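You operate a simulated robot arm through the tools that you are given. There is no shell and no other tool. Be economical: measure what you need, move in short steps, check, and stop when the job is done.

Carry out the task below with a simulated robot arm. There is one attempt and no reset: what you move stays moved.

TASK
Fetch the blue ribbon box and stand it on the small orange screen.
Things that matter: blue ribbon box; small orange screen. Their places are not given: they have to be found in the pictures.

It is judged by the outcome, as a careful person would: the job done as asked, and still so three seconds after it is handed in. It fails if anything else is knocked over, pushed out of place, dropped, spilled or broken.

THE ROBOT
A 7-joint arm with a two-finger parallel gripper, fixed in place. Base frame: the origin is at the foot of the arm, x ahead of it, y to its left, z up; the work surface is at about z = 0.82. Lengths are in m, angles in degrees, forces in N, time in s.
With the tool pointing down near the work surface it reaches from about 0.3 to 0.7 m from the base axis. Its first joint turns from -66.0 to 66.0 degrees. Payload 1.57 kg.
Tool frame: the origin (TCP) lies between the finger pads and is the grasp point; the fingertips stand 0.03 m ahead of it; z points along the fingers, y is the line along which they close. The gripper opens to 0.11 m. The fingers are 0.024 m wide and 0.012 m thick; the gripper's body (0.048 by 0.112 m) begins 0.078 m behind the TCP.
Orientation is told as [roll, pitch, yaw] about the base's x, y, z axes, in that order, counted from this pose: with the fingers straight down and closing along the base's y, the tool's x points along the base's -x, its y along +y and its z along -z.

THE INTERFACE
- The arm moves only by the tool nudge_tool. Its arguments are lists of equal length, an entry for each row: "slide": the shift along the tool's x, y, z in m, a list of three; "spin": the turn about the tool's z in degrees. In form: {"slide": [[dx, dy, dz], ...], "spin": [spin, ...]}. A call has 1 to 8 rows; each row shifts and turns the commanded pose from where the row before left it, along the tool's axes as they then stand. "hand" is the gripper command, from -1 (shut) to 1 (fully open), values between in proportion, set as the call begins (left out, the last holds). A row lasts 0.2 s, in which the tool goes at most 0.05 m and 8.6 degrees; a call with a longer step from one row to the next is refused whole, and so is a gripper value outside its range. A pose out of reach is approached as far as the arm can. The call stops where the force on the tool passes 40 N (or 10 N more than at its start, if that is more) or the arm is blocked; 0.2 s more then pass. The fingers move at their own pace (about 0.108 m/s each) and stop on an object; they squeeze with about 28 N. The grip force told is the motor's: it shows also when the fingers shut on nothing. Time passes only in rows, and 0.2 s behind the last, so rows that do not move let the fingers close. It gives the time, the measured TCP pose, the force on the tool (base axes), the opening and the grip force at its end, in the units of the frame above (readings bear some noise).
- Cameras (640 x 400 px; columns grow to the right, rows downward): "scene" is fixed at [0.1564, -0.3857, 1.4025]; the picture's right is [0.85, -0.53, 0.00], its down [-0.31, -0.50, -0.81] and it looks along [0.43, 0.69, -0.59] (base axes); focal length 335 px, centre (320, 200). "wrist" rides on the gripper at [-0.036, 0, -0.08] in the tool frame; the picture's right is [0.00, -1.00, 0.00], its down [0.97, 0.00, -0.24] and it looks along [0.24, 0.00, 0.97] (tool axes); focal length 218 px, centre (320, 200).
- grab_frame(camera): a new picture of that camera. No time passes.
- probe_pixels(camera, pixels): for up to 12 pixels [column, row] of the newest picture of that camera ("zoom" is the newest enlarged one), the place [x, y, z] in the base frame of the surface seen there, good to about 0.002 m. No time passes.
- zoom(camera, box): a new picture of the part [left, top, right, bottom] of that camera's present view, enlarged. No time passes.
- job_done(): hands the job in; it is judged then, once.

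Work in short steps. Measure before you move; look again where a grasp or a placing could have gone wrong, and mend it. You have 60 turns and 14 pictures in all, the two below and enlarged ones among them. Open the gripper and draw the arm clear of the work before you hand the job in, unless the task says otherwise; then end with one line.

The tools are called by a JSON object that holds its "op" and its "data". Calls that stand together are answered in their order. nudge_tool: Moves the arm, as the interface text tells. Its arguments: {"type":"object","properties":{"slide":{"type":"array"},"spin":{"type":"array"},"hand":{"type":"number"}},"required":["slide","spin"]} The other tools are called the same way: grab_frame (camera) takes a picture; probe_pixels (camera, pixels) gives the place of the surface under pixels of a picture; zoom (camera, box) takes an enlarged picture of a part of a camera's view; job_done () hands the job in.

At the start:

```text
t: 0.0
tcp_pos: [0.3575, 0.1186, 1.1539]
tool_rot: [0.0, 0.0, 0.0]
contact_force: [-0.2, 0.4, 0.9]
gripper_width: 0.1099
finger_force: 0.1
```

scene: 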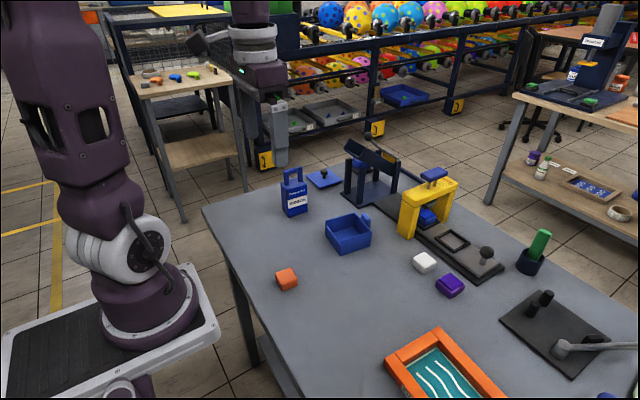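
wrist: 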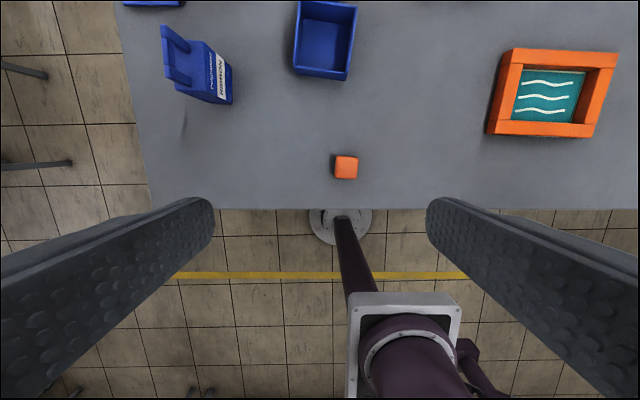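

The ribbon box appears at about scene (294,195), and the orange-framed screen at about (450,370). I'll enlarge both to measure them.

{"op": "zoom", "data": {"camera": "scene", "box": [250, 140, 410, 240]}}

{"op": "probe_pixels", "data": {"camera": "wrist", "pixels": [[508, 52], [615, 55], [490, 132], [592, 135], [550, 95], [530, 75], [570, 115], [346, 167], [175, 45], [180, 80], [220, 75], [200, 120]]}}

{"op": "zoom", "data": {"camera": "wrist", "box": [120, 0, 280, 120]}}

```text
4.00 times, centred on (330, 190) of scene
```

zoom: 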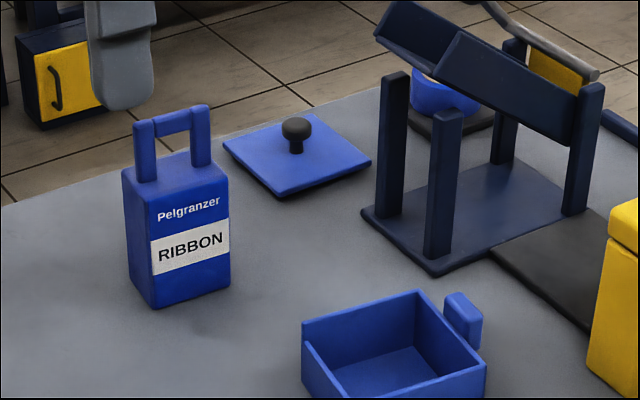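

```text
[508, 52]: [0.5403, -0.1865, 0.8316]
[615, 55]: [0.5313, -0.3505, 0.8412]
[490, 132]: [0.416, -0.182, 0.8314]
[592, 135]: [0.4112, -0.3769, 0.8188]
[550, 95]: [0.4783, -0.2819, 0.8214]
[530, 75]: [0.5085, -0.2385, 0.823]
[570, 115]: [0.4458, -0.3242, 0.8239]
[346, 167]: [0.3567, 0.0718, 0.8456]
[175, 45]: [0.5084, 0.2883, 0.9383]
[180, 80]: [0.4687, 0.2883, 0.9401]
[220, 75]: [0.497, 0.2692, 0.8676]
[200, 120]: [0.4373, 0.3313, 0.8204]
```

```text
3.33 times, centred on (200, 60) of wrist
```

zoom: 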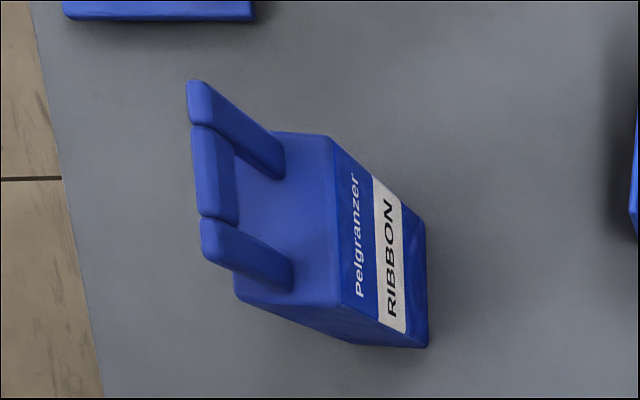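

I'll probe the box's top corners, its handle and its front face in the enlarged wrist picture.

{"op": "probe_pixels", "data": {"camera": "zoom", "pixels": [[328, 142], [338, 297], [285, 140], [243, 292], [196, 88], [208, 135], [208, 205], [212, 225], [225, 150], [420, 225], [425, 340], [280, 215]]}}

{"op": "zoom", "data": {"camera": "wrist", "box": [470, 30, 640, 150]}}

```text
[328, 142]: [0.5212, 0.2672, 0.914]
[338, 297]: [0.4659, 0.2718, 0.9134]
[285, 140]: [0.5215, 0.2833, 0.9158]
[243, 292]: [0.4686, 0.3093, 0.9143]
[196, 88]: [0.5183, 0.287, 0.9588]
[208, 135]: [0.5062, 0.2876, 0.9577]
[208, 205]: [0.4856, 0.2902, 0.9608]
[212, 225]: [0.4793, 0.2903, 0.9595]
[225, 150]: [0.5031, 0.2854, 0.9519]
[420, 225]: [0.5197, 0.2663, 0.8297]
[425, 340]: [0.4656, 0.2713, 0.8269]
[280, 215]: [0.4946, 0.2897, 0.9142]
```

```text
3.33 times, centred on (555, 90) of wrist
```

zoom: 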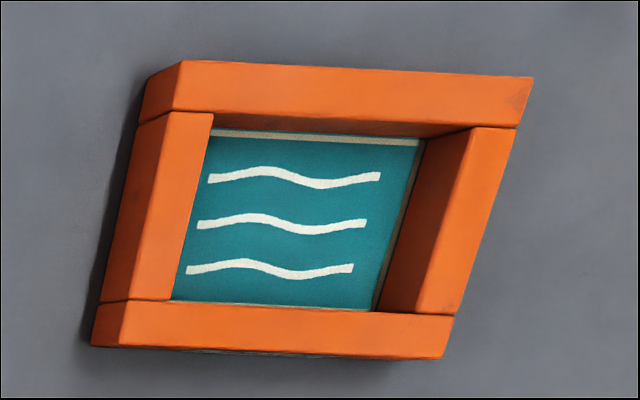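

{"op": "probe_pixels", "data": {"camera": "zoom", "pixels": [[190, 65], [525, 80], [130, 305], [450, 320], [212, 135], [415, 145], [180, 298], [372, 305], [290, 220], [300, 150], [470, 140], [210, 118]]}}

{"op": "zoom", "data": {"camera": "scene", "box": [360, 300, 520, 400]}}

```text
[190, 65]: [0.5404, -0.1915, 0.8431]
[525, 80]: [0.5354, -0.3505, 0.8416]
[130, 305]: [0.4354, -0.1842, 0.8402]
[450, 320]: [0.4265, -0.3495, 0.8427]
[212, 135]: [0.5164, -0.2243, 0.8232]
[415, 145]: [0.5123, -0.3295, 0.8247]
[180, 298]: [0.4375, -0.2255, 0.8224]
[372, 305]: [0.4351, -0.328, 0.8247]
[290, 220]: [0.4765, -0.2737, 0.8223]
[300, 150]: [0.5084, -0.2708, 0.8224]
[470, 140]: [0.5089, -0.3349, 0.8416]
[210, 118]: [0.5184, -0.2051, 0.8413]
```

```text
4.00 times, centred on (440, 350) of scene
```

zoom: 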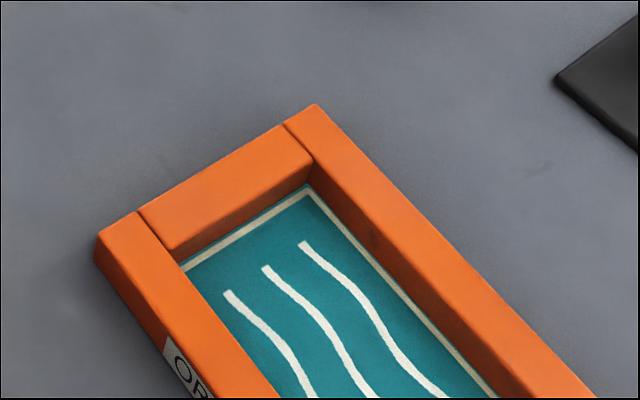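

The box is centred near (0.495, 0.289), about 0.057 × 0.040 with yaw about −5°. Its body top is at 0.915 and its handle top at 0.96. The screen's recess is centred near (0.476, −0.268), with mesh z 0.822 and rim z 0.842. I'll move above the box and turn to match its yaw.

{"op": "nudge_tool", "data": {"slide": [[-0.0275, 0.0341, 0.01], [-0.0275, 0.0341, 0.01], [-0.0275, 0.0341, 0.01], [-0.0275, 0.0341, 0.01], [-0.0275, 0.0341, 0.01], [0, 0, 0], [0, 0, 0]], "spin": [0, 0, 0, 0, 0, 5, 0], "hand": 1}}

```text
t: 1.6
tcp_pos: [0.4929, 0.288, 1.1029]
tool_rot: [-0.1, 0.0, -5.1]
contact_force: [0.1, 0.3, 0.3]
gripper_width: 0.1098
finger_force: 0.0
```

{"op": "grab_frame", "data": {"camera": "wrist"}}

```text
7 pictures are left
```

wrist: 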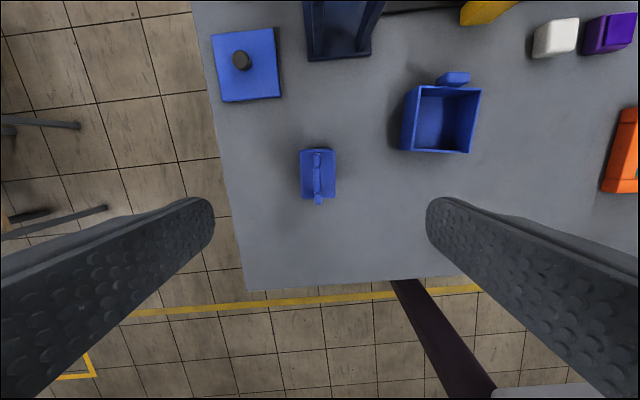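

The box sits centred between the fingers at (318,175) and lines up with them. I'll go straight down to z ≈ 0.896.

{"op": "nudge_tool", "data": {"slide": [[-0.002, 0.001, 0.045], [0, 0, 0.045], [0, 0, 0.045], [0, 0, 0.04], [0, 0, 0.031], [0, 0, 0]], "spin": [0, 0, 0, 0, 0, 0]}}

```text
t: 3.0
tcp_pos: [0.4966, 0.288, 0.9001]
tool_rot: [0.0, 0.1, -5.0]
contact_force: [-0.2, -0.3, 0.1]
gripper_width: 0.11
finger_force: 0.0
```

No contact so far, with the TCP at z 0.900. I'll go 3 mm lower and close the fingers.

{"op": "nudge_tool", "data": {"slide": [[0.001, 0, 0.003], [0, 0, 0], [0, 0, 0], [0, 0, 0], [0, 0, 0]], "spin": [0, 0, 0, 0, 0], "hand": -1}}

```text
t: 4.2
tcp_pos: [0.4965, 0.287, 0.8962]
tool_rot: [0.0, 0.0, -5.0]
contact_force: [0.1, -0.2, 1.9]
gripper_width: 0.0436
finger_force: 28.2
```

The fingers have gripped the box at 0.0436 m, so I'll lift it gently.

{"op": "nudge_tool", "data": {"slide": [[0, 0, -0.01], [0, 0, -0.02], [0, 0, -0.03], [0, 0, -0.03], [0, 0, -0.03], [0, 0, -0.03], [0, 0, 0]], "spin": [0, 0, 0, 0, 0, 0, 0]}}

```text
t: 5.8
tcp_pos: [0.4963, 0.2886, 1.0426]
tool_rot: [0.0, 0.0, -5.0]
contact_force: [0.2, 0.0, -0.7]
gripper_width: 0.0438
finger_force: 27.6
```

The box is held with its bottom at about z 0.967. I'll spin −3° to match the screen's yaw, then carry it in −y in steps.

{"op": "nudge_tool", "data": {"slide": [[0, 0, 0], [0, -0.02, 0], [0, -0.04, 0], [0, -0.04, 0], [0, -0.04, 0], [0, -0.04, 0], [0, -0.04, 0], [0, -0.04, 0]], "spin": [-3, 0, 0, 0, 0, 0, 0, 0]}}

{"op": "nudge_tool", "data": {"slide": [[0, -0.04, 0], [0, -0.04, 0], [0, -0.04, 0], [0, -0.04, 0], [0, -0.04, 0], [0, -0.04, 0], [0, -0.02, 0], [0, 0, 0]], "spin": [0, 0, 0, 0, 0, 0, 0, 0]}}

```text
t: 7.6
tcp_pos: [0.4872, 0.0291, 1.0431]
tool_rot: [0.0, 0.0, -2.1]
contact_force: [0.1, 0.4, -2.2]
gripper_width: 0.0436
finger_force: 27.8
```

```text
t: 9.4
tcp_pos: [0.4779, -0.2287, 1.043]
tool_rot: [0.0, 0.0, -2.0]
contact_force: [-0.1, 0.2, -1.6]
gripper_width: 0.0437
finger_force: 28.3
```

The carry went cleanly. I'll cover the last 0.039 m in y and lower partway, then check.

{"op": "nudge_tool", "data": {"slide": [[0, -0.02, 0], [0, -0.019, 0], [0, 0, 0.03], [0, 0, 0.04], [0, 0, 0.02], [0, 0, 0]], "spin": [0, 0, 0, 0, 0, 0]}}

{"op": "grab_frame", "data": {"camera": "scene"}}

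{"op": "grab_frame", "data": {"camera": "wrist"}}

```text
t: 10.8
tcp_pos: [0.4759, -0.2708, 0.9533]
tool_rot: [0.1, 0.0, -2.1]
contact_force: [0.4, -0.6, -1.0]
gripper_width: 0.0437
finger_force: 28.3
```

```text
6 pictures are left
```

scene: 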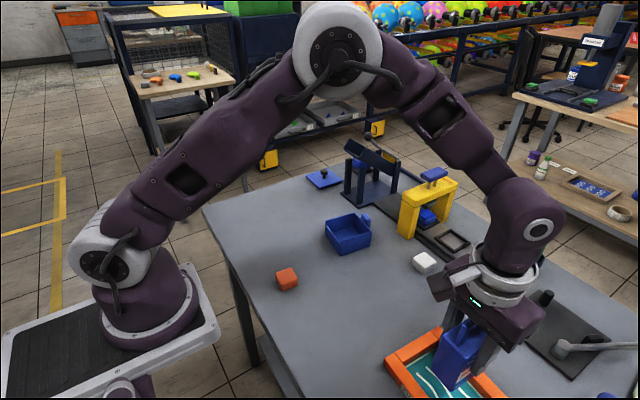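

```text
5 pictures are left
```

wrist: 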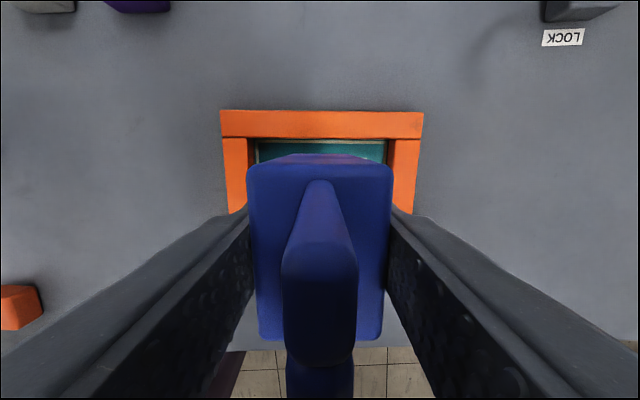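

I'll measure the frame's inner edges and the box's edges in the wrist picture.

{"op": "probe_pixels", "data": {"camera": "wrist", "pixels": [[270, 136], [370, 136], [250, 150], [392, 150], [225, 113], [420, 115], [260, 168], [380, 168], [320, 158], [320, 170], [265, 335], [370, 335]]}}

{"op": "zoom", "data": {"camera": "scene", "box": [370, 300, 530, 400]}}

```text
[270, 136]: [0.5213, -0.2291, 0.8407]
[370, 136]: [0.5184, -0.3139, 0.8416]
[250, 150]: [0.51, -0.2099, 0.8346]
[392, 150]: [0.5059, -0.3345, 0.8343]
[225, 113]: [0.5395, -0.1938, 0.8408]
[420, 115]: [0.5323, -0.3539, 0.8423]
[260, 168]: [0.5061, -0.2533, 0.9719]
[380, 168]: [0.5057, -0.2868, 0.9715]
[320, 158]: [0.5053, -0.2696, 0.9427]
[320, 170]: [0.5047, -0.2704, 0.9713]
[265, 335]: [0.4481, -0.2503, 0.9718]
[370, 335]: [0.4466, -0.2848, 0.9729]
```

```text
4.00 times, centred on (450, 350) of scene
```

zoom: 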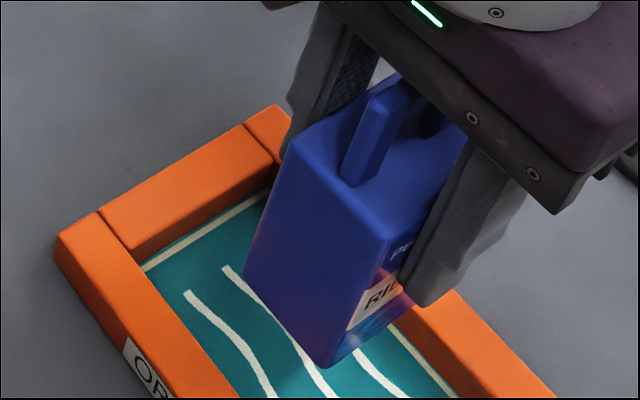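

The box spans x 0.446–0.507 and the opening spans about 0.436–0.516, so it's centred with roughly 9 mm clearance. It should rest with the TCP at z ≈ 0.898, so I'll lower slowly.

{"op": "nudge_tool", "data": {"slide": [[0, 0, 0.015], [0, 0, 0.015], [0, 0, 0.012], [0, 0, 0.006], [0, 0, 0.003], [0, 0, 0]], "spin": [0, 0, 0, 0, 0, 0]}}

```text
t: 12.2
tcp_pos: [0.4754, -0.2686, 0.9024]
tool_rot: [0.0, 0.1, -2.0]
contact_force: [1.2, 0.5, -0.6]
gripper_width: 0.0435
finger_force: 28.2
```

Still no contact at 0.902, so I'll lower in 1 mm steps until it touches.

{"op": "nudge_tool", "data": {"slide": [[0, 0, 0.0015], [0, 0, 0.0015], [0, 0, 0.001], [0, 0, 0]], "spin": [0, 0, 0, 0]}}

```text
t: 13.2
tcp_pos: [0.475, -0.2698, 0.8987]
tool_rot: [-0.1, 0.0, -2.0]
contact_force: [-0.2, -0.5, -1.2]
gripper_width: 0.0433
finger_force: 27.5
```

{"op": "nudge_tool", "data": {"slide": [[0, 0, 0.001], [0, 0, 0.001], [0, 0, 0]], "spin": [0, 0, 0]}}

```text
t: 14.0
tcp_pos: [0.4767, -0.2691, 0.8964]
tool_rot: [0.0, -0.1, -2.0]
contact_force: [-0.5, 5.5, 24.4]
gripper_width: 0.0436
finger_force: 28.1
```

The force jumped to 24 N, so the box is down on the mesh. I'll back off 0.7 mm, then open the gripper partway: fingers stay above the rim.

{"op": "nudge_tool", "data": {"slide": [[0, 0, -0.0007], [0, 0, 0]], "spin": [0, 0]}}

{"op": "nudge_tool", "data": {"slide": [[0, 0, 0], [0, 0, 0], [0, 0, 0]], "spin": [0, 0, 0], "hand": 0.8}}

{"op": "nudge_tool", "data": {"slide": [[0, 0, -0.02], [0, 0, -0.03], [0, 0, -0.04], [0, 0, -0.045], [0, 0, -0.045], [0, 0, -0.03], [0, 0, 0]], "spin": [0, 0, 0, 0, 0, 0, 0]}}

{"op": "nudge_tool", "data": {"slide": [[0, 0.04, 0], [0, 0.04, 0], [0, 0.04, 0], [0, 0.04, 0], [0, 0.04, 0], [0, 0, 0]], "spin": [0, 0, 0, 0, 0, 0]}}

{"op": "grab_frame", "data": {"camera": "scene"}}

```text
t: 14.6
tcp_pos: [0.4763, -0.2705, 0.898]
tool_rot: [0.1, 0.0, -2.0]
contact_force: [3.3, -0.4, 8.1]
gripper_width: 0.0437
finger_force: 27.9
```

```text
t: 15.4
tcp_pos: [0.4755, -0.2695, 0.8981]
tool_rot: [0.0, 0.0, -2.0]
contact_force: [-0.1, 0.2, 0.2]
gripper_width: 0.0988
finger_force: 0.1
```

```text
t: 17.0
tcp_pos: [0.4757, -0.272, 1.1092]
tool_rot: [0.0, -0.1, -2.0]
contact_force: [-0.1, 0.6, -0.1]
gripper_width: 0.099
finger_force: 0.0
```

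```text
t: 18.4
tcp_pos: [0.482, -0.07, 1.1068]
tool_rot: [0.1, -0.1, -2.0]
contact_force: [0.6, 0.5, -0.3]
gripper_width: 0.0989
finger_force: 0.1
```

```text
3 pictures are left
```

scene: 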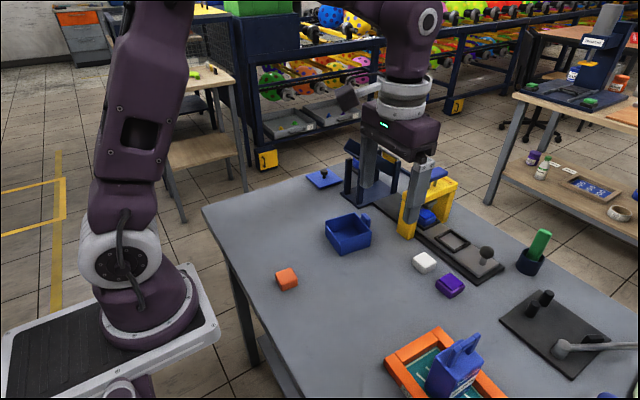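

The box is upright inside the screen at about (455,370). Nothing else has moved, and the gripper is open and clear.

{"op": "job_done", "data": {}}

```text
The job is handed in.
```

The blue ribbon box is standing upright on the small orange screen, inside its frame, and nothing else was disturbed.
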